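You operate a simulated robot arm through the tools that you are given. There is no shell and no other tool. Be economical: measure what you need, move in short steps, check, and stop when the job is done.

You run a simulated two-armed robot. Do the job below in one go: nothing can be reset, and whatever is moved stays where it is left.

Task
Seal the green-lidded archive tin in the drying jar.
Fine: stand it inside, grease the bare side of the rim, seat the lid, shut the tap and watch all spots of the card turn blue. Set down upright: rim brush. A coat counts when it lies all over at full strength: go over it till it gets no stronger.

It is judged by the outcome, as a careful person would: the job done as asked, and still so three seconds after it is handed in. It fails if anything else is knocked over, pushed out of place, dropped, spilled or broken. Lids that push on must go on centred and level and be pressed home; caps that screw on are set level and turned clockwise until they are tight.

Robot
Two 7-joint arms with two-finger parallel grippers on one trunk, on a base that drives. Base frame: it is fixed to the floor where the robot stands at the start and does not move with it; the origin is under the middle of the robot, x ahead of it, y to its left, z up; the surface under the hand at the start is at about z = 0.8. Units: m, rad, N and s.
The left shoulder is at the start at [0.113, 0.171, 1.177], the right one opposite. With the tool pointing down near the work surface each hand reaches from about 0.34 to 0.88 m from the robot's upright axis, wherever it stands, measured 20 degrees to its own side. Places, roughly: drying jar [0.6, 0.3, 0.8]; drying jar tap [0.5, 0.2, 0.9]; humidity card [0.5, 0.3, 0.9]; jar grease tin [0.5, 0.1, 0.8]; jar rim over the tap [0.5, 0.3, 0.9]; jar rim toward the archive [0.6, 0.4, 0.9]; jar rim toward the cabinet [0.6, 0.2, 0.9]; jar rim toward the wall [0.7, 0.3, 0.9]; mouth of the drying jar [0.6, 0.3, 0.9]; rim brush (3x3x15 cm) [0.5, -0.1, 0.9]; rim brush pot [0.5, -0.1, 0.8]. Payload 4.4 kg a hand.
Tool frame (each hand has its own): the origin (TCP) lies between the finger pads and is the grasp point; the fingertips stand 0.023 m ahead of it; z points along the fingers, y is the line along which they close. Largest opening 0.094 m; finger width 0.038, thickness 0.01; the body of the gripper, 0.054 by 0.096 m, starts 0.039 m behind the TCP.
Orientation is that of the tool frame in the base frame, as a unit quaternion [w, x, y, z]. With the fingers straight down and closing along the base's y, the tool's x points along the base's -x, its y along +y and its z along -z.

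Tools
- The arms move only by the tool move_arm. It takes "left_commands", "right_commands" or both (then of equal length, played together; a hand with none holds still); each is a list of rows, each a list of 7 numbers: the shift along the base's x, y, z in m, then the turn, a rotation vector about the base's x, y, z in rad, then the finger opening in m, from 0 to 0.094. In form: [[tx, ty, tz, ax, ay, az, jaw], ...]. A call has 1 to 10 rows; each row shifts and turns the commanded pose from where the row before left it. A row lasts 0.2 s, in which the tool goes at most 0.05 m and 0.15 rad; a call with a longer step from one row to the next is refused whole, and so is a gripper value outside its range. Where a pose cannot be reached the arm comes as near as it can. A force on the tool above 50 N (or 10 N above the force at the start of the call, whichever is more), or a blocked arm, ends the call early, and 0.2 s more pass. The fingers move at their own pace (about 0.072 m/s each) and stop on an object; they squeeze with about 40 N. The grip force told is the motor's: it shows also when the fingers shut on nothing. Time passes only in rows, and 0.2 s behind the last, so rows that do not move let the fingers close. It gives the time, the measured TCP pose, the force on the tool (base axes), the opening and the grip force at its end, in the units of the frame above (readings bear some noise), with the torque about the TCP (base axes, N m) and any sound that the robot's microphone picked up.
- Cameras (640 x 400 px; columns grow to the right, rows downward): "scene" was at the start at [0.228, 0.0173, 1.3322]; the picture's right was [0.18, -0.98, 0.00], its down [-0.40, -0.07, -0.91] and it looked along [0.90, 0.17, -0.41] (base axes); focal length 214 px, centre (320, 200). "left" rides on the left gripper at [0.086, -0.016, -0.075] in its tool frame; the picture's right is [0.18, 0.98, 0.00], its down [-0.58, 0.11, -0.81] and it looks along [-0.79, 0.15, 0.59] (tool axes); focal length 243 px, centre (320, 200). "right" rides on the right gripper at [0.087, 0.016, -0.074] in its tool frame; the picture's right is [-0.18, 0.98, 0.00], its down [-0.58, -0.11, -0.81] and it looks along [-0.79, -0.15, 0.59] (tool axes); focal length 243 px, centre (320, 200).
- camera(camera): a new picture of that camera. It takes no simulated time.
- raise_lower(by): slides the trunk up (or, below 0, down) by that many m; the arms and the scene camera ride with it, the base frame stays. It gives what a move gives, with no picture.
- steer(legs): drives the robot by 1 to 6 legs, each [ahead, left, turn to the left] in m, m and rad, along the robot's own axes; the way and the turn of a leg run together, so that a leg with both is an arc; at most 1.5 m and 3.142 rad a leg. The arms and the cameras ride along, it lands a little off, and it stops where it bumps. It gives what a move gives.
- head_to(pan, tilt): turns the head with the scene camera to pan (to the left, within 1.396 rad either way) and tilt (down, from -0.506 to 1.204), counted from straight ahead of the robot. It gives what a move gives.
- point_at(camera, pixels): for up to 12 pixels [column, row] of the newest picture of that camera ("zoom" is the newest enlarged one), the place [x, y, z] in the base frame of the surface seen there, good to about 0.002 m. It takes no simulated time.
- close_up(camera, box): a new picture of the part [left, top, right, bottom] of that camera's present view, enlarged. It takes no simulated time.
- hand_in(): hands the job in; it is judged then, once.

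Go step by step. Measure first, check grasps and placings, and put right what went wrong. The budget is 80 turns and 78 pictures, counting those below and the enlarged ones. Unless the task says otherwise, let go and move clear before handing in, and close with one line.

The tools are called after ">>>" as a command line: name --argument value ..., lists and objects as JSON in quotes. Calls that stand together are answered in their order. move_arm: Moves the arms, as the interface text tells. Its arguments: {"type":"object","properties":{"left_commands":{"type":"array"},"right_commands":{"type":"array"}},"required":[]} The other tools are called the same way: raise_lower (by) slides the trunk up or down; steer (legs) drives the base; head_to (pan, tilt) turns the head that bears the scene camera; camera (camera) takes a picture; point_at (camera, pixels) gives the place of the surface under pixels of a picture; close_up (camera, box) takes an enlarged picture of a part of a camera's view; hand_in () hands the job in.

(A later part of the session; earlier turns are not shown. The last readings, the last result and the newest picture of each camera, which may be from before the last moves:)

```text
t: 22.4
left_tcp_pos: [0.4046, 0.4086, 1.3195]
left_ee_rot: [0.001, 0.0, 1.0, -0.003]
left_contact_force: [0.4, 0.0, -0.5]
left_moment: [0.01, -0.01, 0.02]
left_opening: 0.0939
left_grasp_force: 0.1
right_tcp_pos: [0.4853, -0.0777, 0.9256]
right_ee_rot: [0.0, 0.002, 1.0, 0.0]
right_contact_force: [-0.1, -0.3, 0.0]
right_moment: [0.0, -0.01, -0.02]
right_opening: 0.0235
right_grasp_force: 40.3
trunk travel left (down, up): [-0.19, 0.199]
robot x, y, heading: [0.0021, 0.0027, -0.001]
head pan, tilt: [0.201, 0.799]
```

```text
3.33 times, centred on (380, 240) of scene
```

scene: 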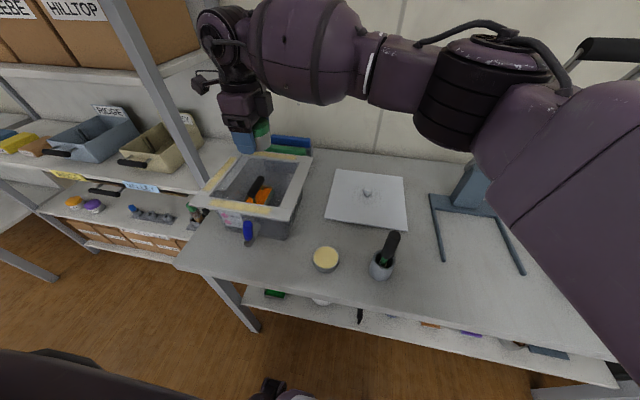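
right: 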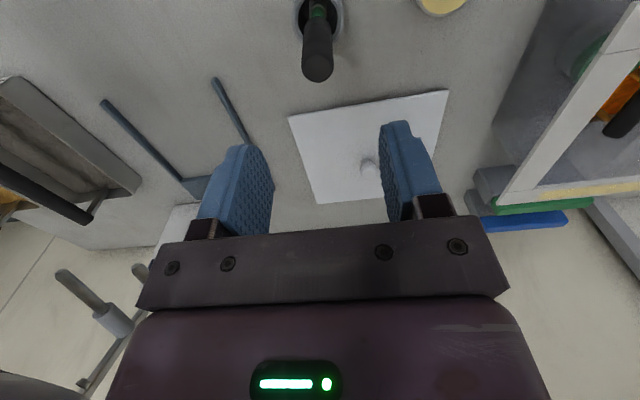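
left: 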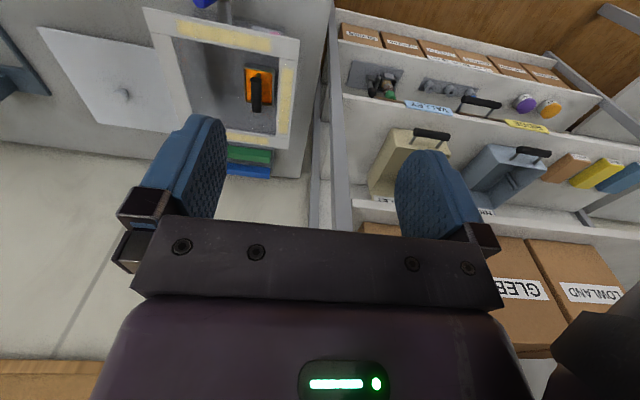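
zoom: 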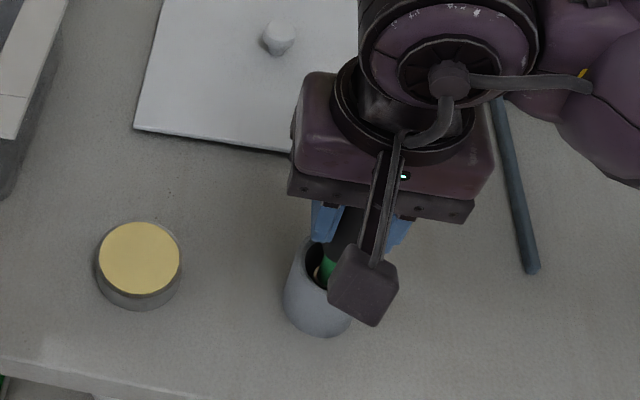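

Gripped (0.0235 m). Lift straight up clear of the pot, then look; measure the grease tin too.

>>> point_at --camera "zoom" --pixels '[[139, 257], [104, 257], [176, 257], [140, 226], [140, 289], [140, 303]]'

>>> move_arm --right_commands '[[0, 0, 0.03, 0, 0, 0, 0.01], [0, 0, 0.045, 0, 0, 0, 0.01], [0, 0, 0.045, 0, 0, 0, 0.01], [0, 0, 0.04, 0, 0, 0, 0.01], [0, 0, 0, 0, 0, 0, 0.01]]'

>>> close_up --camera "scene" --box '[300, 140, 460, 280]'

>>> point_at --camera "zoom" --pixels '[[320, 200], [320, 150], [320, 120], [330, 180]]'

```text
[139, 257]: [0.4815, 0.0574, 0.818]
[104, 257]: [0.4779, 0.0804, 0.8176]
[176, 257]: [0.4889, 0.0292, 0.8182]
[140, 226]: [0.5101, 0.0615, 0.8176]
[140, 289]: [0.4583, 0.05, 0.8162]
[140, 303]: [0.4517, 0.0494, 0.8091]
```

```text
t: 23.6
left_tcp_pos: [0.4035, 0.4071, 1.3193]
left_ee_rot: [0.001, 0.0, 1.0, -0.004]
left_contact_force: [-0.9, 1.0, -0.7]
left_moment: [0.02, 0.01, 0.0]
left_opening: 0.094
left_grasp_force: 0.0
right_tcp_pos: [0.4856, -0.0785, 1.0856]
right_ee_rot: [0.0, 0.001, 1.0, 0.0]
right_contact_force: [-0.2, -0.8, 0.3]
right_moment: [0.01, 0.0, -0.01]
right_opening: 0.0237
right_grasp_force: 39.9
trunk travel left (down, up): [-0.19, 0.199]
robot x, y, heading: [-0.0002, -0.0018, -0.004]
head pan, tilt: [0.201, 0.799]
```

```text
2.86 times, centred on (380, 210) of scene
```

zoom: 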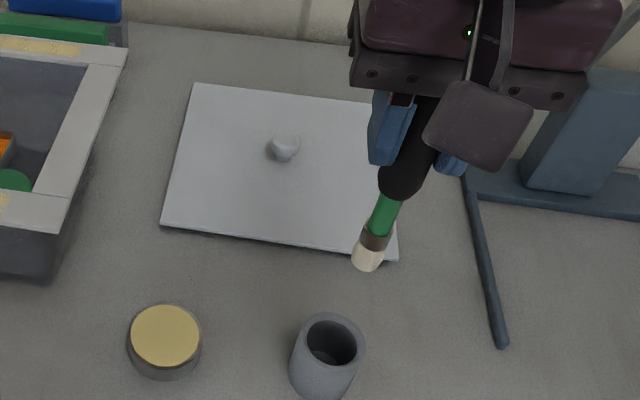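

```text
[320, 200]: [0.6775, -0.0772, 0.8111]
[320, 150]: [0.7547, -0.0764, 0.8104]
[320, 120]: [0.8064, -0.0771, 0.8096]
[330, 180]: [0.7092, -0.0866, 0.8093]
```

Brush is free, with pale bristles at (367,255). I'll measure the bristle tip, then move over the grease tin centre [0.484,0.056].

>>> point_at --camera "zoom" --pixels '[[365, 265], [367, 255], [362, 248], [375, 250], [370, 240], [385, 205]]'

>>> move_arm --right_commands '[[0, 0.045, 0, 0, 0, 0, 0.01], [0, 0.045, 0, 0, 0, 0, 0.01], [-0.002, 0.044, 0, 0, 0, 0, 0.01], [0, 0, -0.04, 0, 0, 0, 0.01], [0, 0, -0.04, 0, 0, 0, 0.01], [0, 0, -0.03, 0, 0, 0, 0.01], [0, 0, 0, 0, 0, 0, 0.01]]'

>>> close_up --camera "scene" --box '[280, 180, 420, 300]'

```text
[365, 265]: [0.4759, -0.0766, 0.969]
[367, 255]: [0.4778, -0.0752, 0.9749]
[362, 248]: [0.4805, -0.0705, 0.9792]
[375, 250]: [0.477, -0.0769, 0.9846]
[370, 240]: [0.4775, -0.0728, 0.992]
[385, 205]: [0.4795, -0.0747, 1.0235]
```

```text
t: 25.2
left_tcp_pos: [0.4035, 0.4091, 1.3203]
left_ee_rot: [0.001, -0.001, 1.0, -0.004]
left_contact_force: [0.6, 0.5, -0.2]
left_moment: [-0.01, -0.01, 0.02]
left_opening: 0.0938
left_grasp_force: 0.0
right_tcp_pos: [0.483, 0.0566, 0.9753]
right_ee_rot: [0.001, 0.003, 1.0, 0.001]
right_contact_force: [-0.2, -0.6, 0.9]
right_moment: [0.03, -0.02, 0.01]
right_opening: 0.0235
right_grasp_force: 39.4
trunk travel left (down, up): [-0.19, 0.199]
robot x, y, heading: [0.0024, -0.0017, 0.0]
head pan, tilt: [0.201, 0.799]
```

```text
3.33 times, centred on (350, 240) of scene
```

zoom: 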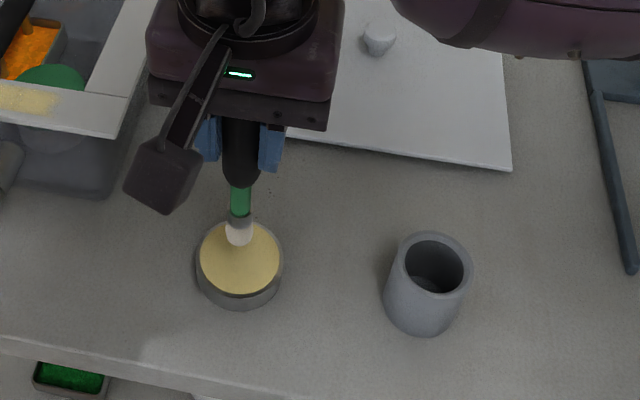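

Tip offset is about −0.12 m. Dip: lower ~0.042 with small final steps, swirl, lift.

>>> move_arm --right_commands '[[0, 0, -0.025, 0, 0, 0, 0.01], [0, 0, -0.01, 0, 0, 0, 0.01], [0, 0, -0.005, 0, 0, 0, 0.01], [0.006, 0, 0, 0, 0, 0, 0.01], [-0.006, 0.006, 0, 0, 0, 0, 0.01], [0, -0.006, 0, 0, 0, 0, 0.01]]'

>>> close_up --camera "scene" --box '[280, 180, 420, 300]'

```text
t: 26.4
left_tcp_pos: [0.4022, 0.4076, 1.3209]
left_ee_rot: [0.001, 0.0, 1.0, -0.002]
left_contact_force: [0.1, 0.3, 0.1]
left_moment: [0.0, 0.02, 0.03]
left_opening: 0.0938
left_grasp_force: 0.1
right_tcp_pos: [0.4859, 0.0595, 0.9404]
right_ee_rot: [0.004, 0.002, 1.0, 0.001]
right_contact_force: [-7.1, -10.0, 33.0]
right_moment: [-1.19, 0.77, -0.01]
right_opening: 0.0242
right_grasp_force: 39.7
trunk travel left (down, up): [-0.19, 0.199]
robot x, y, heading: [-0.0044, 0.0004, -0.005]
head pan, tilt: [0.201, 0.799]
stopped in row 5 (right hand): the force on the tool passed its limit at 51 N (the readings are from after the stop); the commanded pose is now the measured one
```

```text
3.33 times, centred on (350, 240) of scene
```

zoom: 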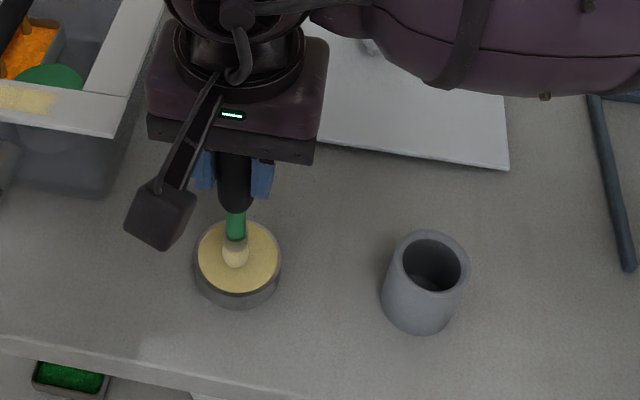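

Touched at TCP ≈0.941 (a bit hard); the bristles are loaded. Lift and go over the bare rim strip's near end.

>>> move_arm --right_commands '[[0, 0, 0.03, 0, 0, 0, 0.01], [0, 0, 0.045, 0, 0, 0, 0.01], [0, 0, 0.045, 0, 0, 0, 0.01], [0, 0, 0.025, 0, 0, 0, 0.01], [0.005, 0.04, 0, 0, 0, 0, 0.01], [0.01, 0.04, 0, 0, 0, 0, 0.01], [0.009, 0.0275, 0, 0, 0, 0, 0.01], [0, 0, 0, 0, 0, 0, 0.01]]'

>>> close_up --camera "scene" --box '[200, 140, 360, 280]'

>>> point_at --camera "zoom" --pixels '[[310, 185], [318, 170], [305, 195], [300, 262], [360, 200], [420, 60], [230, 328]]'

```text
t: 28.2
left_tcp_pos: [0.404, 0.4063, 1.32]
left_ee_rot: [0.001, 0.0, 1.0, -0.003]
left_contact_force: [-0.2, 0.4, 0.2]
left_moment: [0.01, 0.0, 0.0]
left_opening: 0.0941
left_grasp_force: 0.2
right_tcp_pos: [0.5129, 0.1666, 1.0816]
right_ee_rot: [0.003, 0.002, 1.0, 0.0]
right_contact_force: [0.0, 0.2, -1.5]
right_moment: [0.03, 0.03, 0.0]
right_opening: 0.0237
right_grasp_force: 39.8
trunk travel left (down, up): [-0.19, 0.199]
robot x, y, heading: [-0.0062, 0.0003, 0.001]
head pan, tilt: [0.201, 0.799]
```

```text
2.86 times, centred on (280, 210) of scene
```

zoom: 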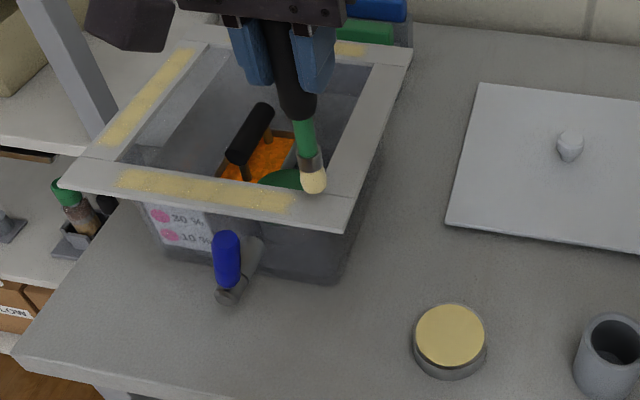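

```text
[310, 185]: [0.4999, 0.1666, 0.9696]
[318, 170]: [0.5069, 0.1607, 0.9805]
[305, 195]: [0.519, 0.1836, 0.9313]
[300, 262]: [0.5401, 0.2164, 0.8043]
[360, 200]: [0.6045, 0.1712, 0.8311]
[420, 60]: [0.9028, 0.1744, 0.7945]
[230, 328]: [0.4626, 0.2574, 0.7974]
```

Position is right. Lower to light contact at x 0.53 and stroke toward the wall.

>>> move_arm --right_commands '[[0.015, 0, -0.015, 0, 0, 0, 0.01], [0, 0, -0.008, 0, 0, 0, 0.01], [0, 0, -0.004, 0, 0, 0, 0.01], [0, 0, -0.002, 0, 0, 0, 0.01], [0, 0, 0, 0, 0, 0, 0.01]]'

```text
t: 29.4
left_tcp_pos: [0.4029, 0.4084, 1.3223]
left_ee_rot: [0.002, 0.0, 1.0, -0.003]
left_contact_force: [0.2, 0.2, 0.1]
left_moment: [0.01, 0.03, 0.0]
left_opening: 0.094
left_grasp_force: 0.1
right_tcp_pos: [0.5258, 0.1683, 1.056]
right_ee_rot: [0.005, 0.003, 1.0, 0.001]
right_contact_force: [1.6, 1.2, 18.7]
right_moment: [0.24, -0.27, 0.02]
right_opening: 0.0235
right_grasp_force: 40.2
trunk travel left (down, up): [-0.19, 0.199]
robot x, y, heading: [0.003, 0.0031, -0.004]
head pan, tilt: [0.201, 0.799]
```

18.7 N is more than needed; ease by 2 mm and stroke to x ≈0.71.

>>> move_arm --right_commands '[[0.01, 0, 0.002, 0, 0, 0, 0.01], [0.02, 0, 0, 0, 0, 0, 0.01], [0.02, 0, 0, 0, 0, 0, 0.01], [0.02, 0, 0, 0, 0, 0, 0.01], [0.02, 0, 0, 0, 0, 0, 0.01], [0.02, 0, 0, 0, 0, 0, 0.01], [0.02, 0, 0, 0, 0, 0, 0.01], [0.02, 0, 0, 0, 0, 0, 0.01], [0.02, 0, 0, 0, 0, 0, 0.01], [0.01, 0, 0, 0, 0, 0, 0.01]]'

>>> close_up --camera "scene" --box '[200, 140, 340, 240]'

```text
t: 31.6
left_tcp_pos: [0.4016, 0.4077, 1.3208]
left_ee_rot: [0.001, 0.0, 1.0, -0.003]
left_contact_force: [-0.5, 0.2, -0.5]
left_moment: [-0.01, 0.02, 0.03]
left_opening: 0.0939
left_grasp_force: 0.1
right_tcp_pos: [0.7067, 0.167, 1.0566]
right_ee_rot: [0.003, 0.002, 1.0, 0.0]
right_contact_force: [-2.6, 0.9, 6.2]
right_moment: [0.2, 0.3, 0.05]
right_opening: 0.0235
right_grasp_force: 40.0
trunk travel left (down, up): [-0.19, 0.199]
robot x, y, heading: [0.003, 0.0016, 0.003]
head pan, tilt: [0.201, 0.799]
```

```text
4.00 times, centred on (270, 190) of scene
```

zoom: 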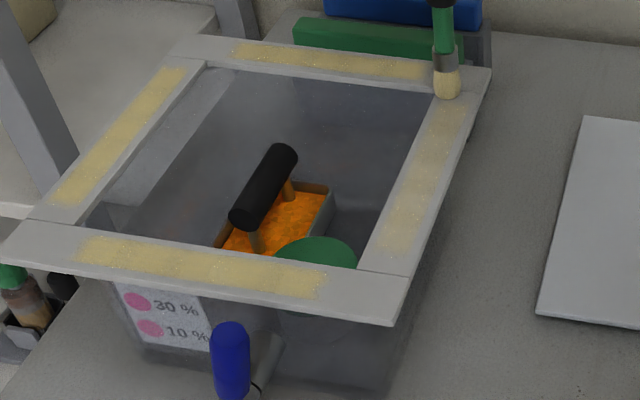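

A faint coat lies along the strip. Stroke back and forth to strengthen it.

>>> move_arm --right_commands '[[-0.018, 0, 0, 0, 0, 0, 0.01], [-0.02, 0, 0, 0, 0, 0, 0.01], [-0.02, 0, 0, 0, 0, 0, 0.01], [-0.02, 0, 0, 0, 0, 0, 0.01], [-0.02, 0, 0, 0, 0, 0, 0.01], [-0.02, 0, 0, 0, 0, 0, 0.01], [-0.02, 0, 0, 0, 0, 0, 0.01], [-0.02, 0, 0, 0, 0, 0, 0.01], [-0.02, 0, 0, 0, 0, 0, 0.01], [0, 0, 0, 0, 0, 0, 0.01]]'

>>> move_arm --right_commands '[[0.018, 0, 0, 0, 0, 0, 0.01], [0.02, 0, 0, 0, 0, 0, 0.01], [0.02, 0, 0, 0, 0, 0, 0.01], [0.02, 0, 0, 0, 0, 0, 0.01], [0.02, 0, 0, 0, 0, 0, 0.01], [0.02, 0, 0, 0, 0, 0, 0.01], [0.02, 0, 0, 0, 0, 0, 0.01], [0.02, 0, 0, 0, 0, 0, 0.01], [0.02, 0, 0, 0, 0, 0, 0.01], [0, 0, 0, 0, 0, 0, 0.01]]'

>>> close_up --camera "scene" --box '[200, 140, 340, 240]'

```text
t: 33.8
left_tcp_pos: [0.4025, 0.4072, 1.32]
left_ee_rot: [0.001, 0.0, 1.0, -0.003]
left_contact_force: [-0.1, 0.7, -0.2]
left_moment: [-0.03, 0.02, -0.01]
left_opening: 0.0939
left_grasp_force: 0.0
right_tcp_pos: [0.5276, 0.1675, 1.0567]
right_ee_rot: [0.003, 0.003, 1.0, 0.0]
right_contact_force: [3.8, 0.7, 10.9]
right_moment: [0.13, -0.36, 0.02]
right_opening: 0.0237
right_grasp_force: 40.0
trunk travel left (down, up): [-0.19, 0.199]
robot x, y, heading: [-0.0, -0.0011, 0.002]
head pan, tilt: [0.201, 0.799]
```

```text
t: 36.0
left_tcp_pos: [0.404, 0.4082, 1.3198]
left_ee_rot: [0.0, 0.0, 1.0, -0.003]
left_contact_force: [-0.1, -0.1, -0.6]
left_moment: [-0.01, -0.02, 0.02]
left_opening: 0.0941
left_grasp_force: 0.0
right_tcp_pos: [0.7054, 0.1683, 1.0557]
right_ee_rot: [0.003, 0.003, 1.0, 0.0]
right_contact_force: [-1.1, 0.5, 4.0]
right_moment: [-0.06, 0.02, -0.01]
right_opening: 0.0236
right_grasp_force: 40.3
trunk travel left (down, up): [-0.19, 0.199]
robot x, y, heading: [-0.001, 0.0003, -0.0]
head pan, tilt: [0.201, 0.799]
```

```text
4.00 times, centred on (270, 190) of scene
```

zoom: 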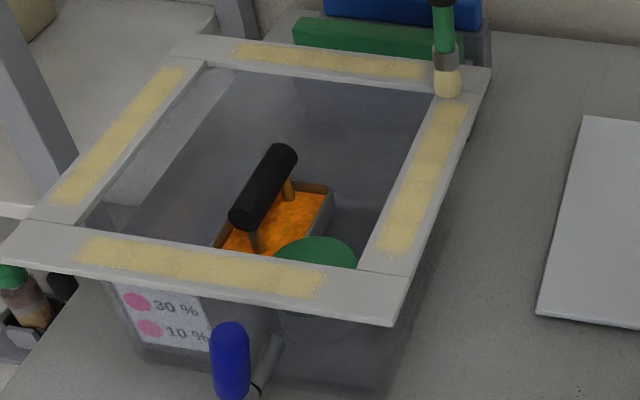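

The coat is now close to the others' strength. Two more passes to be sure, then compare.

>>> move_arm --right_commands '[[-0.018, 0, -0.001, 0, 0, 0, 0.01], [-0.02, 0, 0, 0, 0, 0, 0.01], [-0.02, 0, 0, 0, 0, 0, 0.01], [-0.02, 0, 0, 0, 0, 0, 0.01], [-0.02, 0, 0, 0, 0, 0, 0.01], [-0.02, 0, 0, 0, 0, 0, 0.01], [-0.02, 0, 0, 0, 0, 0, 0.01], [-0.02, 0, 0, 0, 0, 0, 0.01], [-0.02, 0, 0, 0, 0, 0, 0.01], [0, 0, 0, 0, 0, 0, 0.01]]'

>>> move_arm --right_commands '[[0.018, 0, 0, 0, 0, 0, 0.01], [0.02, 0, 0, 0, 0, 0, 0.01], [0.02, 0, 0, 0, 0, 0, 0.01], [0.02, 0, 0, 0, 0, 0, 0.01], [0.02, 0, 0, 0, 0, 0, 0.01], [0.02, 0, 0, 0, 0, 0, 0.01], [0.02, 0, 0, 0, 0, 0, 0.01], [0.02, 0, 0, 0, 0, 0, 0.01], [0.02, 0, 0, 0, 0, 0, 0.01], [0, 0, 0, 0, 0, 0, 0.01]]'

>>> close_up --camera "scene" --box '[200, 140, 340, 240]'

```text
t: 38.2
left_tcp_pos: [0.403, 0.4069, 1.3201]
left_ee_rot: [0.002, 0.0, 1.0, -0.004]
left_contact_force: [-0.1, 1.3, -0.5]
left_moment: [-0.02, 0.05, 0.01]
left_opening: 0.0936
left_grasp_force: 0.1
right_tcp_pos: [0.5256, 0.1666, 1.0549]
right_ee_rot: [0.004, 0.002, 1.0, 0.0]
right_contact_force: [2.8, 1.0, 15.0]
right_moment: [-0.13, -0.52, 0.03]
right_opening: 0.0236
right_grasp_force: 40.2
trunk travel left (down, up): [-0.19, 0.199]
robot x, y, heading: [-0.0012, 0.0008, 0.0]
head pan, tilt: [0.201, 0.799]
```

```text
t: 40.4
left_tcp_pos: [0.4026, 0.4072, 1.3207]
left_ee_rot: [0.001, 0.0, 1.0, -0.004]
left_contact_force: [0.0, 0.3, -0.4]
left_moment: [0.02, -0.03, 0.0]
left_opening: 0.094
left_grasp_force: 0.1
right_tcp_pos: [0.705, 0.1671, 1.0543]
right_ee_rot: [0.003, 0.002, 1.0, 0.0]
right_contact_force: [-1.7, 1.3, 7.4]
right_moment: [0.19, 0.21, -0.03]
right_opening: 0.0236
right_grasp_force: 39.6
trunk travel left (down, up): [-0.19, 0.199]
robot x, y, heading: [0.0019, 0.0021, -0.002]
head pan, tilt: [0.201, 0.799]
```

```text
4.00 times, centred on (270, 190) of scene
```

zoom: 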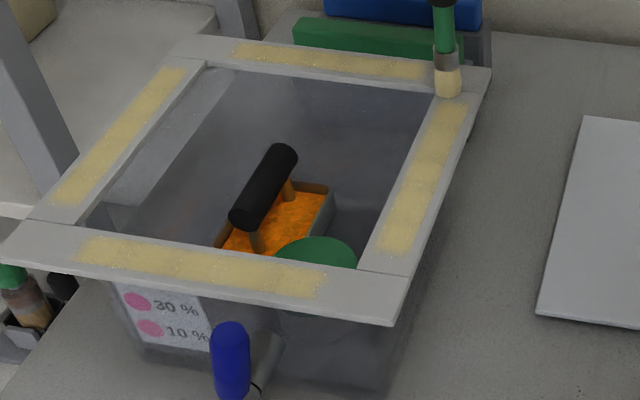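

The coat matches the other sides now. Lift and bring the brush back over its pot at [0.4855,-0.078].

>>> move_arm --right_commands '[[0, 0, 0.03, 0, 0, 0, 0.01], [0, -0.005, 0.02, 0, 0, 0, 0.01], [-0.035, -0.035, 0, 0, 0, 0, 0.01], [-0.035, -0.035, 0, 0, 0, 0, 0.01], [-0.035, -0.035, 0, 0, 0, 0, 0.01], [-0.035, -0.035, 0, 0, 0, 0, 0.01], [-0.035, -0.035, 0, 0, 0, 0, 0.01], [-0.035, -0.035, 0, 0, 0, 0, 0.01], [-0.0095, -0.03, 0, 0, 0, 0, 0.01], [0, 0, 0, 0, 0, 0, 0.01]]'

>>> close_up --camera "scene" --box '[300, 140, 460, 300]'

>>> point_at --camera "zoom" --pixels '[[320, 294], [290, 310], [352, 310], [322, 345]]'

>>> close_up --camera "scene" --box '[270, 150, 330, 220]'

```text
t: 42.6
left_tcp_pos: [0.4041, 0.4094, 1.3198]
left_ee_rot: [0.001, 0.001, 1.0, -0.003]
left_contact_force: [0.3, -0.2, 0.3]
left_moment: [0.0, 0.01, 0.0]
left_opening: 0.0942
left_grasp_force: 0.0
right_tcp_pos: [0.4859, -0.0794, 1.1059]
right_ee_rot: [0.003, 0.002, 1.0, -0.001]
right_contact_force: [0.1, -0.6, -0.5]
right_moment: [-0.05, 0.04, 0.01]
right_opening: 0.0236
right_grasp_force: 40.0
trunk travel left (down, up): [-0.19, 0.199]
robot x, y, heading: [0.0018, 0.0006, -0.004]
head pan, tilt: [0.201, 0.799]
```

```text
2.50 times, centred on (380, 220) of scene
```

zoom: 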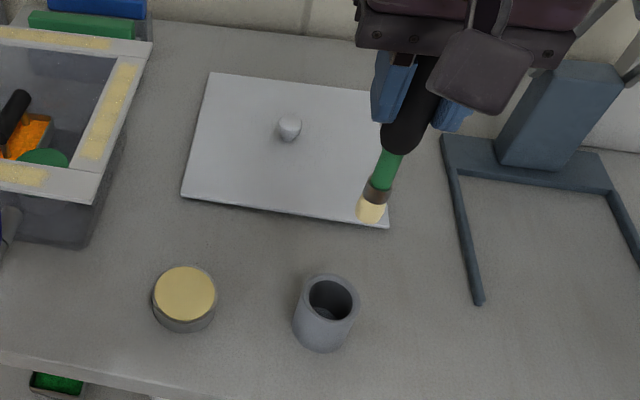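

```text
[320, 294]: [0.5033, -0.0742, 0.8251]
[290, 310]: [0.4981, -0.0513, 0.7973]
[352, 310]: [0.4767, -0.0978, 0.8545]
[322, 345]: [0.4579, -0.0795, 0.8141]
```

```text
5.71 times, centred on (300, 185) of scene
```

zoom: 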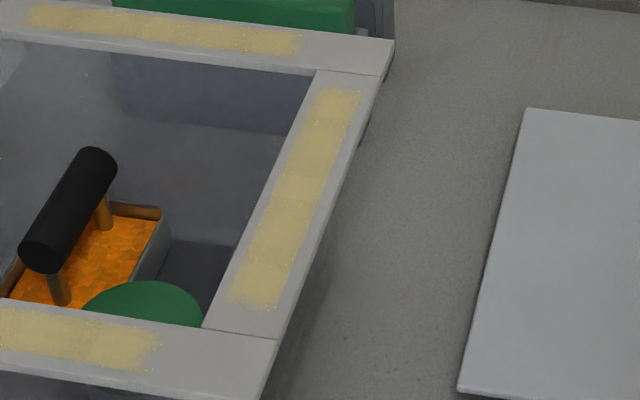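

Coat is even end to end. Lower the brush into the pot.

>>> move_arm --right_commands '[[0, 0.001, -0.045, 0, 0, 0, 0.01], [0, 0, -0.045, 0, 0, 0, 0.01], [0, 0, -0.045, 0, 0, 0, 0.01], [0, 0, -0.03, 0, 0, 0, 0.01], [0, 0, -0.009, 0, 0, 0, 0.01], [0, 0, -0.004, 0, 0, 0, 0.01], [0, 0, 0, 0, 0, 0, 0.01]]'

>>> close_up --camera "scene" --box '[320, 200, 440, 300]'

```text
t: 44.2
left_tcp_pos: [0.4033, 0.4094, 1.3209]
left_ee_rot: [0.001, 0.0, 1.0, -0.003]
left_contact_force: [0.6, 0.1, 0.4]
left_moment: [0.01, 0.01, -0.03]
left_opening: 0.0943
left_grasp_force: 0.1
right_tcp_pos: [0.4869, -0.0759, 0.9265]
right_ee_rot: [0.004, 0.003, 1.0, 0.0]
right_contact_force: [0.0, -0.2, -0.3]
right_moment: [-0.02, -0.02, -0.04]
right_opening: 0.0236
right_grasp_force: 39.6
trunk travel left (down, up): [-0.19, 0.199]
robot x, y, heading: [0.0005, 0.0017, -0.001]
head pan, tilt: [0.201, 0.799]
```

```text
4.00 times, centred on (380, 250) of scene
```

zoom: 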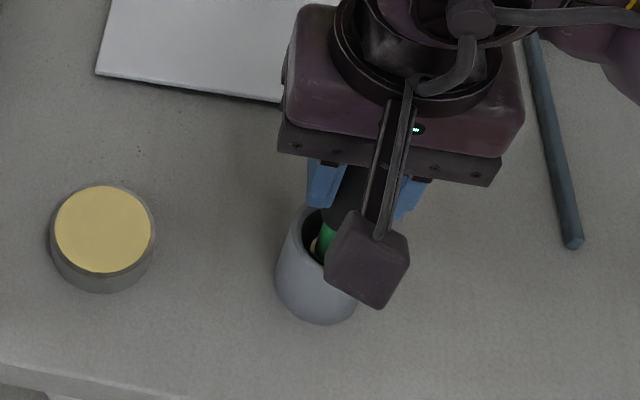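

In the pot without contact; lower a few mm more until it touches.

>>> move_arm --right_commands '[[-0.001, -0.001, -0.002, 0, 0, 0, 0.01], [0, 0, -0.001, 0, 0, 0, 0.01], [0, 0, -0.001, 0, 0, 0, 0.01], [0, 0, 0, 0, 0, 0, 0.01]]'

```text
t: 45.2
left_tcp_pos: [0.4028, 0.4091, 1.3214]
left_ee_rot: [0.001, 0.0, 1.0, -0.003]
left_contact_force: [-0.9, -0.7, -0.2]
left_moment: [-0.02, 0.0, 0.03]
left_opening: 0.0942
left_grasp_force: 0.0
right_tcp_pos: [0.4856, -0.0774, 0.9231]
right_ee_rot: [0.005, 0.003, 1.0, 0.0]
right_contact_force: [-2.3, 0.3, 19.9]
right_moment: [0.11, 0.06, 0.01]
right_opening: 0.0236
right_grasp_force: 40.3
trunk travel left (down, up): [-0.19, 0.199]
robot x, y, heading: [-0.0007, -0.0032, -0.0]
head pan, tilt: [0.201, 0.799]
```

Touched the pot floor (about 20 N). Ease up 3 mm, open and rise.

>>> move_arm --right_commands '[[0, 0, 0.003, 0, 0, 0, 0.01], [0, 0, 0, 0, 0, 0, 0.05], [0, 0, 0, 0, 0, 0, 0.05], [0, 0, 0.03, 0, 0, 0, 0.05], [0, 0, 0.045, 0, 0, 0, 0.05], [0, 0, 0.045, 0, 0, 0, 0.05], [0, 0, 0.045, 0, 0, 0, 0.05], [0, 0, 0, 0, 0, 0, 0.05]]'

>>> camera --camera "scene"

>>> point_at --camera "scene" --pixels '[[390, 240], [366, 190], [366, 194], [335, 172], [405, 178], [407, 229], [327, 218]]'

```text
t: 47.0
left_tcp_pos: [0.4049, 0.4078, 1.3192]
left_ee_rot: [-0.001, 0.0, 1.0, -0.003]
left_contact_force: [0.1, 0.2, -1.1]
left_moment: [0.04, 0.01, -0.01]
left_opening: 0.094
left_grasp_force: 0.1
right_tcp_pos: [0.4862, -0.0775, 1.0896]
right_ee_rot: [0.003, 0.003, 1.0, -0.001]
right_contact_force: [0.3, 0.0, 0.3]
right_moment: [-0.01, -0.01, -0.02]
right_opening: 0.0499
right_grasp_force: 0.1
trunk travel left (down, up): [-0.19, 0.199]
robot x, y, heading: [0.0001, -0.0011, -0.006]
head pan, tilt: [0.201, 0.799]
```

```text
33 pictures are left
```

scene: 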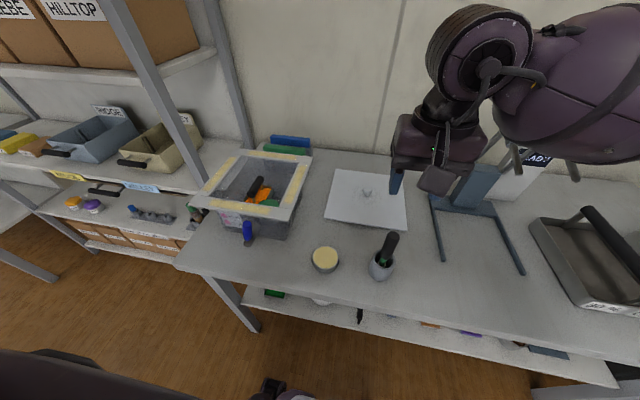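

```text
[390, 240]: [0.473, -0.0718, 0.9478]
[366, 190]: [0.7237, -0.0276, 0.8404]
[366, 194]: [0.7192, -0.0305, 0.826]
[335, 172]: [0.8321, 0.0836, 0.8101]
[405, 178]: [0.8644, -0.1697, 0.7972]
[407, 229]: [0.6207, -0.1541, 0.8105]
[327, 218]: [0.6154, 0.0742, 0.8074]
```

Brush stands upright in its pot again. Now measure the lid and jar edges precisely.

>>> close_up --camera "scene" --box '[310, 160, 420, 240]'

>>> point_at --camera "zoom" --pixels '[[90, 328], [200, 352], [320, 370], [440, 386], [550, 398], [112, 250], [125, 180], [140, 110], [556, 250], [553, 170], [560, 340], [320, 60]]'

>>> point_at --camera "zoom" --pixels '[[325, 160], [325, 175], [325, 195], [305, 178], [345, 178], [325, 205], [325, 150], [240, 62], [400, 72], [150, 70], [550, 110]]'

>>> close_up --camera "scene" --box '[185, 140, 325, 230]'

>>> point_at --camera "zoom" --pixels '[[75, 254], [260, 289], [440, 322], [472, 300], [510, 215], [562, 100], [577, 75], [500, 62], [250, 38], [212, 45], [150, 120], [40, 235]]'

```text
5.00 times, centred on (365, 200) of scene
```

zoom: 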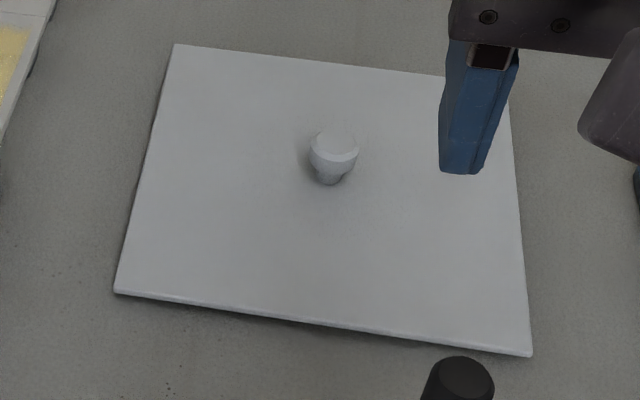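

```text
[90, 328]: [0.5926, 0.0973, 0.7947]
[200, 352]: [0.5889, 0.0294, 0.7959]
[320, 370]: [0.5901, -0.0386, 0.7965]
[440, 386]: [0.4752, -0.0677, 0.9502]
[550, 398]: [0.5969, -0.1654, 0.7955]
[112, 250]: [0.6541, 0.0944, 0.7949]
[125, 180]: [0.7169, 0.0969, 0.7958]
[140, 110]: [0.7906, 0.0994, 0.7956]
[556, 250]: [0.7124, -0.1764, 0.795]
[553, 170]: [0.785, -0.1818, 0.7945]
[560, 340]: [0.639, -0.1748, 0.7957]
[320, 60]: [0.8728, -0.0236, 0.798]
```

```text
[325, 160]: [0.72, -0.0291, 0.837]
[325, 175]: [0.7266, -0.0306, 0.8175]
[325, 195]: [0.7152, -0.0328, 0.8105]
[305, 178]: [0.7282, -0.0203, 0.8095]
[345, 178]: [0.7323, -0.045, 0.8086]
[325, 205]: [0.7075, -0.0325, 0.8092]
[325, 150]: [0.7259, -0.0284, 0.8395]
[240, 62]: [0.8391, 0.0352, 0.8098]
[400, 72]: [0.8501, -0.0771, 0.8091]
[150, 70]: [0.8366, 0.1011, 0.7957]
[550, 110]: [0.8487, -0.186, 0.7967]
```

```text
4.44 times, centred on (255, 185) of scene
```

zoom: 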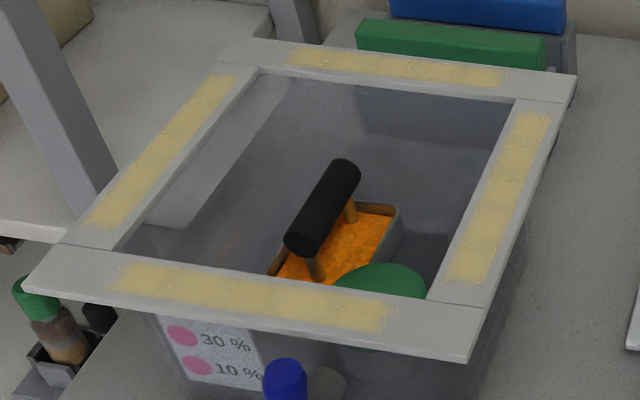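

```text
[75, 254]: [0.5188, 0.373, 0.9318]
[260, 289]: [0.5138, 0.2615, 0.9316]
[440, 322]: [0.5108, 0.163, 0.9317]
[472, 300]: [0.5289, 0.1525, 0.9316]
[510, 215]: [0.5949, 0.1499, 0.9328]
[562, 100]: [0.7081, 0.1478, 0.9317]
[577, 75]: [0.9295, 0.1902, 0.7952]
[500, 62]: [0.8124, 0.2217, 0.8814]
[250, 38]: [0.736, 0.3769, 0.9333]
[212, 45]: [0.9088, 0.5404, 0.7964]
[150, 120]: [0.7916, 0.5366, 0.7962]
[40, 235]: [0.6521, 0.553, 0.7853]
```

>>> point_at --camera "zoom" --pixels '[[28, 287], [464, 354], [571, 80], [230, 42], [245, 321], [522, 225], [400, 54], [125, 163], [428, 297], [515, 102], [262, 70], [122, 248]]'

>>> close_up --camera "scene" --box '[310, 160, 420, 240]'

>>> point_at --camera "zoom" --pixels '[[118, 288], [528, 350], [176, 47], [430, 75], [320, 318], [146, 168], [520, 250], [300, 60], [334, 140], [334, 165], [315, 155], [353, 155]]'

```text
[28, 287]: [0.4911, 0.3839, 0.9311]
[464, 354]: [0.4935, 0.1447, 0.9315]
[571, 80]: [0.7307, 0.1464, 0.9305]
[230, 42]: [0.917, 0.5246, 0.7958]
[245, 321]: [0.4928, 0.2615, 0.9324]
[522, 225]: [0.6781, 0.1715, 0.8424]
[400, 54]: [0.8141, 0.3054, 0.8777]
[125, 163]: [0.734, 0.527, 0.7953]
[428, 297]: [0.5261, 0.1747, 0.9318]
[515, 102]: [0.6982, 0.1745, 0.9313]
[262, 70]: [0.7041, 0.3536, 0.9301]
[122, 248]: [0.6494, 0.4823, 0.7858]
```

```text
5.00 times, centred on (365, 200) of scene
```

zoom: 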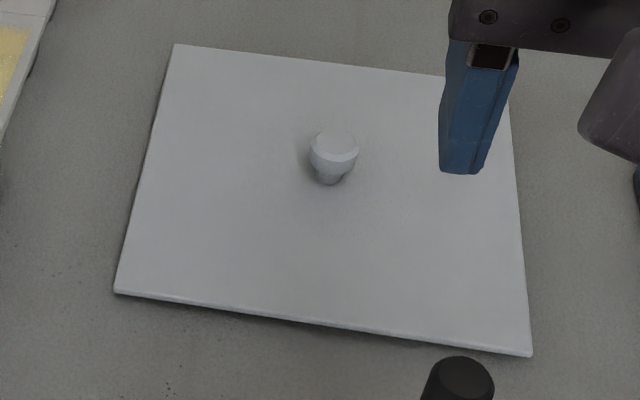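

```text
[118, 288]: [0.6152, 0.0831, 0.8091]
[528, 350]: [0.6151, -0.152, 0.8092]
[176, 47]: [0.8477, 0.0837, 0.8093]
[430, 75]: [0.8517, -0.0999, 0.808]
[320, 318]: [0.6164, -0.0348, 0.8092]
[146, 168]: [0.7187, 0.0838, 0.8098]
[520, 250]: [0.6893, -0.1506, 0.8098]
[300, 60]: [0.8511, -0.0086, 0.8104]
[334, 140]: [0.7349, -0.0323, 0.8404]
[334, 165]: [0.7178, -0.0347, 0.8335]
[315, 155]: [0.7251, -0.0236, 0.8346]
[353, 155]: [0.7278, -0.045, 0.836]
```

Lid centre ≈[0.734,-0.034], knob there too; jar centre ≈[0.6115,0.265], both square to the axes. Before reaching the knob I'll check where the press stands relative to the right forearm.

>>> point_at --camera "scene" --pixels '[[475, 185], [462, 200], [519, 160], [574, 170], [533, 155], [495, 205], [440, 260], [545, 150], [600, 150], [560, 100], [500, 140]]'

```text
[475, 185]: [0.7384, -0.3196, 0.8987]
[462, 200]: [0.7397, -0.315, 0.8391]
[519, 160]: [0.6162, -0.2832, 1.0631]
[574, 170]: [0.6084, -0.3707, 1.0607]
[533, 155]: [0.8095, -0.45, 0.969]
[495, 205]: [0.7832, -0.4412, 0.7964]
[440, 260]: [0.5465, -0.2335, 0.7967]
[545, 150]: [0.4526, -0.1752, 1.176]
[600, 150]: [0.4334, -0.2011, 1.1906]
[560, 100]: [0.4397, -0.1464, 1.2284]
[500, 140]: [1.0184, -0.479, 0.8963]
```

Press bars begin near [0.616,-0.283,1.06]. I'll hover over the knob at height and check the forearm's clearance.

>>> move_arm --right_commands '[[0.04, 0.01, 0, 0, 0, 0, 0.05], [0.04, 0.01, 0, 0, 0, 0, 0.05], [0.04, 0.008, 0, 0, 0, 0, 0.05], [0.04, 0.008, 0, 0, 0, 0, 0.05], [0.04, 0.007, 0, 0, 0, 0, 0.05], [0.04, 0, 0, 0, 0, 0, 0.05], [0.006, 0, 0, 0, 0, 0, 0.05], [0, 0, 0, 0, 0, 0, 0.05]]'

>>> camera --camera "scene"

>>> camera --camera "right"

>>> point_at --camera "right" --pixels '[[320, 60], [318, 75], [310, 65], [330, 65]]'

```text
t: 48.8
left_tcp_pos: [0.4054, 0.4091, 1.3192]
left_ee_rot: [0.001, -0.001, 1.0, -0.003]
left_contact_force: [-0.4, -0.4, 0.7]
left_moment: [-0.02, -0.01, 0.0]
left_opening: 0.094
left_grasp_force: 0.1
right_tcp_pos: [0.7323, -0.0345, 1.0892]
right_ee_rot: [0.003, 0.002, 1.0, 0.0]
right_contact_force: [0.0, -0.7, -0.3]
right_moment: [0.02, -0.01, -0.03]
right_opening: 0.0502
right_grasp_force: 0.1
trunk travel left (down, up): [-0.19, 0.199]
robot x, y, heading: [-0.0018, 0.0013, -0.002]
head pan, tilt: [0.201, 0.799]
```

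```text
29 pictures are left
```

scene: 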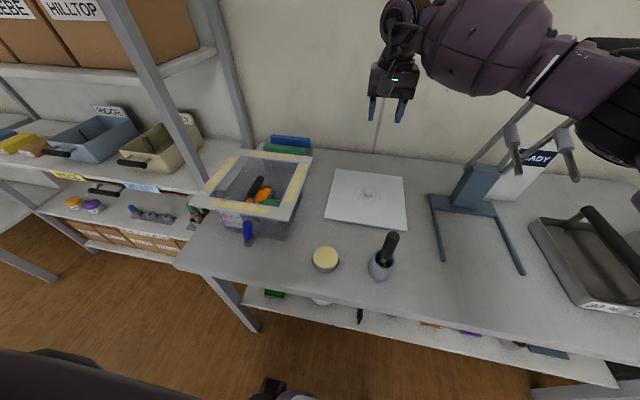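

```text
28 pictures are left
```

right: 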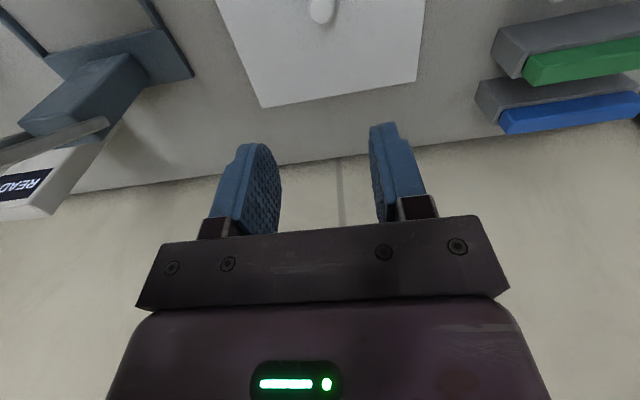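

```text
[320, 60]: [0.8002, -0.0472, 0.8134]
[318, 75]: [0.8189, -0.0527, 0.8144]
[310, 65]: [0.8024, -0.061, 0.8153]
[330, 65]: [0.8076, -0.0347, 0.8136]
```

>>> point_at --camera "scene" --pixels '[[560, 85], [590, 100], [605, 130], [620, 150], [520, 75], [530, 108], [556, 122], [570, 125], [512, 135], [600, 42], [500, 90], [635, 100]]'

>>> close_up --camera "scene" --box '[420, 0, 640, 200]'

```text
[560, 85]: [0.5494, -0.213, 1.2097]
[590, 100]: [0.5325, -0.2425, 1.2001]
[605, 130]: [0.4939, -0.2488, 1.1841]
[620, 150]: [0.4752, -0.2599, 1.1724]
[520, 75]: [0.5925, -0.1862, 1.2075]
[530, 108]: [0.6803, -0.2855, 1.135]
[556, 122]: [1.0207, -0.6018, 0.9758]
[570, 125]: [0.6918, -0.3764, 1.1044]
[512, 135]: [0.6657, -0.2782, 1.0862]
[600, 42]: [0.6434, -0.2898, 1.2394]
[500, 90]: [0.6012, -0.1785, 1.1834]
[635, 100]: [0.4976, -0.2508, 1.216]
```

```text
2.00 times, centred on (530, 100) of scene
```

zoom: 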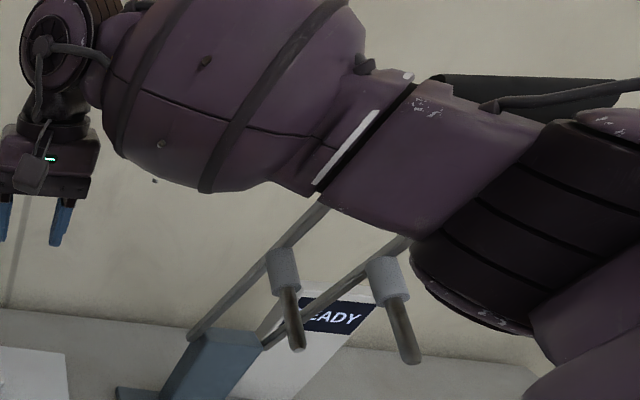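

The press handle (0.643,-0.29,1.24) is right behind the forearm, so lowering here would hit it. I'll withdraw, and check the space on the left for driving the robot sideways so the arm comes straight at the lid.

>>> move_arm --right_commands '[[-0.045, 0.005, 0, 0, 0, 0, 0.05], [-0.045, 0.005, 0, 0, 0, 0, 0.05], [-0.045, 0.005, 0, 0, 0, 0, 0.05], [-0.045, 0.005, 0, 0, 0, 0, 0.05], [-0.045, 0.005, 0, 0, 0, 0, 0.05], [0, 0, 0.03, 0, 0, 0, 0.05]]'

>>> head_to --pan 0.9 --tilt 0.7

>>> camera --camera "scene"

>>> point_at --camera "scene" --pixels '[[320, 200], [320, 260], [320, 330], [200, 200], [200, 300], [100, 250], [420, 150], [420, 220], [480, 100], [520, 250]]'

```text
t: 50.2
left_tcp_pos: [0.4038, 0.408, 1.321]
left_ee_rot: [0.001, -0.001, 1.0, -0.004]
left_contact_force: [-0.5, -0.2, 0.2]
left_moment: [0.0, 0.0, 0.03]
left_opening: 0.0939
left_grasp_force: 0.1
right_tcp_pos: [0.5055, -0.0102, 1.121]
right_ee_rot: [0.004, 0.003, 1.0, -0.001]
right_contact_force: [0.4, 0.3, -0.6]
right_moment: [-0.04, 0.01, -0.02]
right_opening: 0.0499
right_grasp_force: 0.1
trunk travel left (down, up): [-0.19, 0.199]
robot x, y, heading: [-0.0016, 0.0011, -0.003]
head pan, tilt: [0.201, 0.799]
```

```text
t: 51.3
left_tcp_pos: [0.4039, 0.4084, 1.3197]
left_ee_rot: [0.002, 0.0, 1.0, -0.003]
left_contact_force: [0.0, 0.5, -0.7]
left_moment: [0.01, 0.01, -0.01]
left_opening: 0.0941
left_grasp_force: 0.1
right_tcp_pos: [0.507, -0.0098, 1.1194]
right_ee_rot: [0.003, 0.003, 1.0, 0.0]
right_contact_force: [-0.3, -0.4, 0.5]
right_moment: [-0.01, 0.0, 0.02]
right_opening: 0.0501
right_grasp_force: 0.1
trunk travel left (down, up): [-0.19, 0.199]
robot x, y, heading: [-0.0013, 0.0001, -0.001]
head pan, tilt: [0.901, 0.7]
```

```text
26 pictures are left
```

scene: 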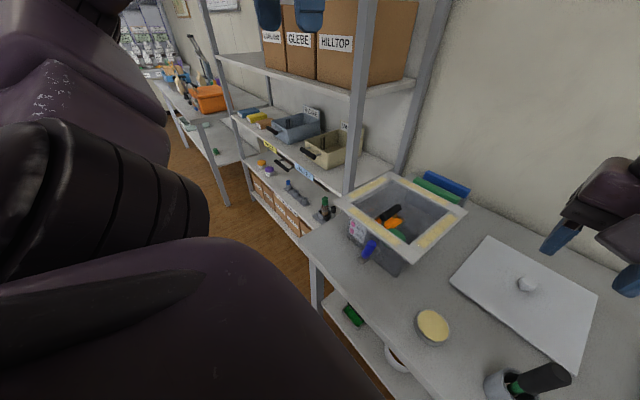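

```text
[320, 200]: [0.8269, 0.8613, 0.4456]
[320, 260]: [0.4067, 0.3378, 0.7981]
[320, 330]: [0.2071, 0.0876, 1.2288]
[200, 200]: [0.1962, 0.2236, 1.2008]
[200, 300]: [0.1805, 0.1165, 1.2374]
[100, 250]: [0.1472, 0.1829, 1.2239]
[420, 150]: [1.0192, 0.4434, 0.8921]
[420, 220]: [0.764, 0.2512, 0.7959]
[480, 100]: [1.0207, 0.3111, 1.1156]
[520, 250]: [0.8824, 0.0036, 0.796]
```

The floor on the left is open. Drive 0.25 m to the left.

>>> steer --legs '[[0, 0.25, 0]]'

>>> head_to --pan -0.15 --tilt 0.75

>>> camera --camera "scene"

>>> point_at --camera "scene" --pixels '[[320, 200], [320, 250]]'

```text
t: 54.1
left_tcp_pos: [0.4053, 0.6578, 1.3199]
left_ee_rot: [0.0, 0.002, 1.0, -0.004]
left_contact_force: [0.7, -0.4, 0.1]
left_moment: [-0.05, 0.02, -0.03]
left_opening: 0.094
left_grasp_force: 0.0
right_tcp_pos: [0.5074, 0.2381, 1.1199]
right_ee_rot: [0.003, 0.002, 1.0, 0.0]
right_contact_force: [-0.4, 0.3, 0.1]
right_moment: [-0.01, -0.01, 0.01]
right_opening: 0.0498
right_grasp_force: 0.0
trunk travel left (down, up): [-0.19, 0.199]
robot x, y, heading: [-0.0008, 0.2494, 0.002]
head pan, tilt: [0.901, 0.7]
```

```text
t: 55.4
left_tcp_pos: [0.4055, 0.658, 1.3198]
left_ee_rot: [0.001, 0.001, 1.0, -0.004]
left_contact_force: [0.9, 0.3, 0.3]
left_moment: [-0.01, 0.0, -0.04]
left_opening: 0.0941
left_grasp_force: 0.0
right_tcp_pos: [0.5067, 0.2379, 1.12]
right_ee_rot: [0.004, 0.003, 1.0, 0.0]
right_contact_force: [0.7, -0.2, -0.3]
right_moment: [0.02, -0.01, -0.02]
right_opening: 0.0502
right_grasp_force: 0.0
trunk travel left (down, up): [-0.19, 0.199]
robot x, y, heading: [0.0006, 0.2497, 0.003]
head pan, tilt: [-0.15, 0.75]
```

```text
25 pictures are left
```

scene: 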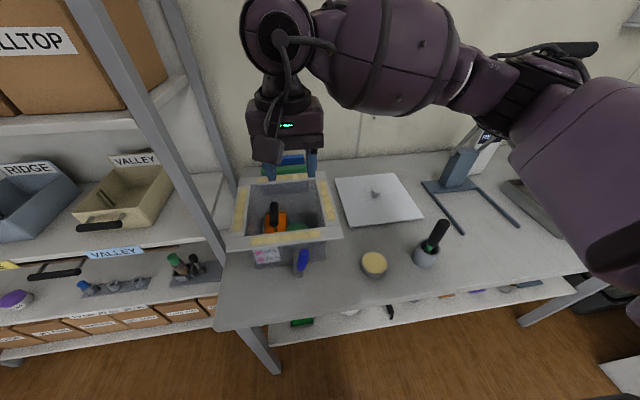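

```text
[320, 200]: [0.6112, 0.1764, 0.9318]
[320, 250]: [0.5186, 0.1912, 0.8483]
```

Moved cleanly to y=0.25. Now bring the right hand over the knob and check.

>>> move_arm --right_commands '[[0.028, -0.034, 0, 0, 0, 0, 0.05], [0.028, -0.034, 0, 0, 0, 0, 0.05], [0.028, -0.034, 0, 0, 0, 0, 0.05], [0.028, -0.034, 0, 0, 0, 0, 0.05], [0.028, -0.034, 0, 0, 0, 0, 0.05], [0.028, -0.034, 0, 0, 0, 0, 0.05], [0.028, -0.034, 0, 0, 0, 0, 0.05], [0.0295, -0.034, -0.03, 0, 0, 0, 0.05], [0, 0, -0.04, 0, 0, 0, 0.05], [0, 0, 0, 0, 0, 0, 0.05]]'

>>> camera --camera "scene"

>>> point_at --camera "scene" --pixels '[[375, 192], [480, 150], [500, 130], [540, 130], [450, 100], [420, 100], [520, 160], [560, 60]]'

>>> camera --camera "right"

```text
refused: row 8 steps farther than a row can; nothing moved
```

```text
24 pictures are left
```

scene: 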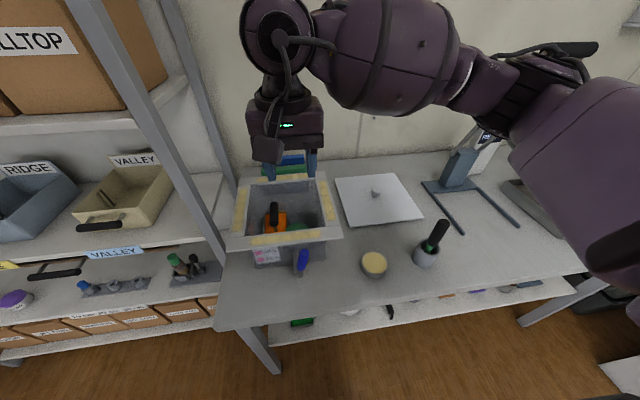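

```text
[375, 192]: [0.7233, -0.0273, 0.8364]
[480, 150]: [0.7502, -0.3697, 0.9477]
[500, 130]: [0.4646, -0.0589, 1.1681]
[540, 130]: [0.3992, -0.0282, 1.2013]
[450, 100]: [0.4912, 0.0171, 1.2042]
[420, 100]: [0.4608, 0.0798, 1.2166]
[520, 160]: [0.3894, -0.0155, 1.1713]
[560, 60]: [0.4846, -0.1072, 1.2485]
```

```text
23 pictures are left
```

right: 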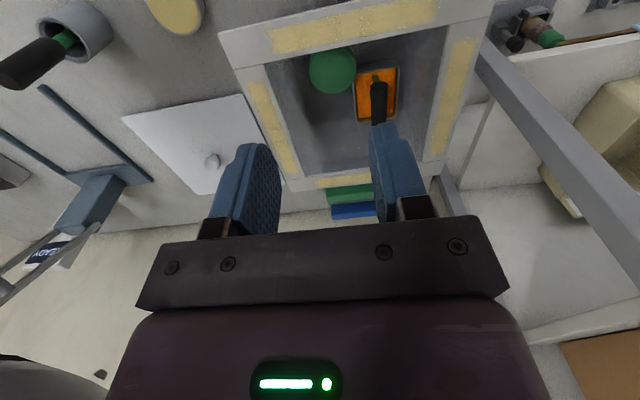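

That call was refused for one over-long row (nothing moved). Resend with it split.

>>> move_arm --right_commands '[[0.028, -0.034, 0, 0, 0, 0, 0.05], [0.028, -0.034, 0, 0, 0, 0, 0.05], [0.028, -0.034, 0, 0, 0, 0, 0.05], [0.028, -0.034, 0, 0, 0, 0, 0.05], [0.028, -0.034, 0, 0, 0, 0, 0.05], [0.028, -0.034, 0, 0, 0, 0, 0.05], [0.028, -0.034, 0, 0, 0, 0, 0.05], [0.0295, -0.034, 0, 0, 0, 0, 0.05], [0, 0, -0.03, 0, 0, 0, 0.05], [0, 0, 0, 0, 0, 0, 0.05]]'

>>> camera --camera "scene"

```text
t: 57.6
left_tcp_pos: [0.4044, 0.6573, 1.3196]
left_ee_rot: [0.001, 0.001, 1.0, -0.002]
left_contact_force: [-0.8, 0.5, 0.8]
left_moment: [0.0, 0.0, 0.02]
left_opening: 0.0942
left_grasp_force: 0.0
right_tcp_pos: [0.7324, -0.0342, 1.0909]
right_ee_rot: [0.005, 0.003, 1.0, -0.001]
right_contact_force: [-0.6, 0.5, 0.1]
right_moment: [-0.02, -0.02, 0.05]
right_opening: 0.05
right_grasp_force: 0.0
trunk travel left (down, up): [-0.19, 0.199]
robot x, y, heading: [-0.0042, 0.2473, -0.005]
head pan, tilt: [-0.15, 0.75]
```

```text
22 pictures are left
```

scene: 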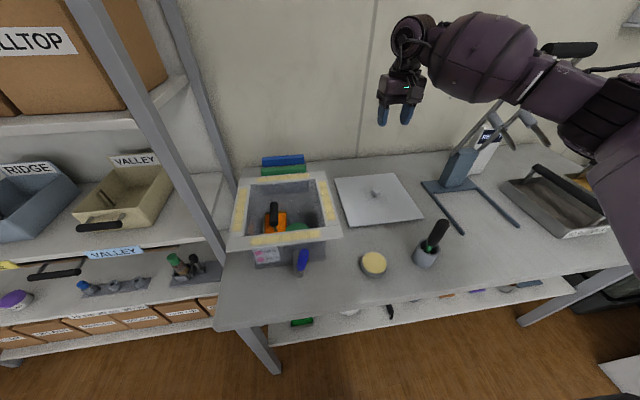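

>>> point_at --camera "scene" --pixels '[[520, 100], [550, 100], [570, 105], [590, 130], [570, 48], [505, 118], [535, 125], [490, 100], [600, 110], [620, 160], [545, 60]]'

```text
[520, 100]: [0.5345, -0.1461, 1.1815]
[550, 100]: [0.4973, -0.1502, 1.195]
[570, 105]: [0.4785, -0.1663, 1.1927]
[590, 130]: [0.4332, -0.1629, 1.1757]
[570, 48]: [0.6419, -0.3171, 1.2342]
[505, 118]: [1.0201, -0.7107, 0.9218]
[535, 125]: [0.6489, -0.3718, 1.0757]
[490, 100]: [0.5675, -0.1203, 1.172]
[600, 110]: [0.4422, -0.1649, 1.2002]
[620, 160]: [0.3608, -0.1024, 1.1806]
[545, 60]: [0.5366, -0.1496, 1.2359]
```

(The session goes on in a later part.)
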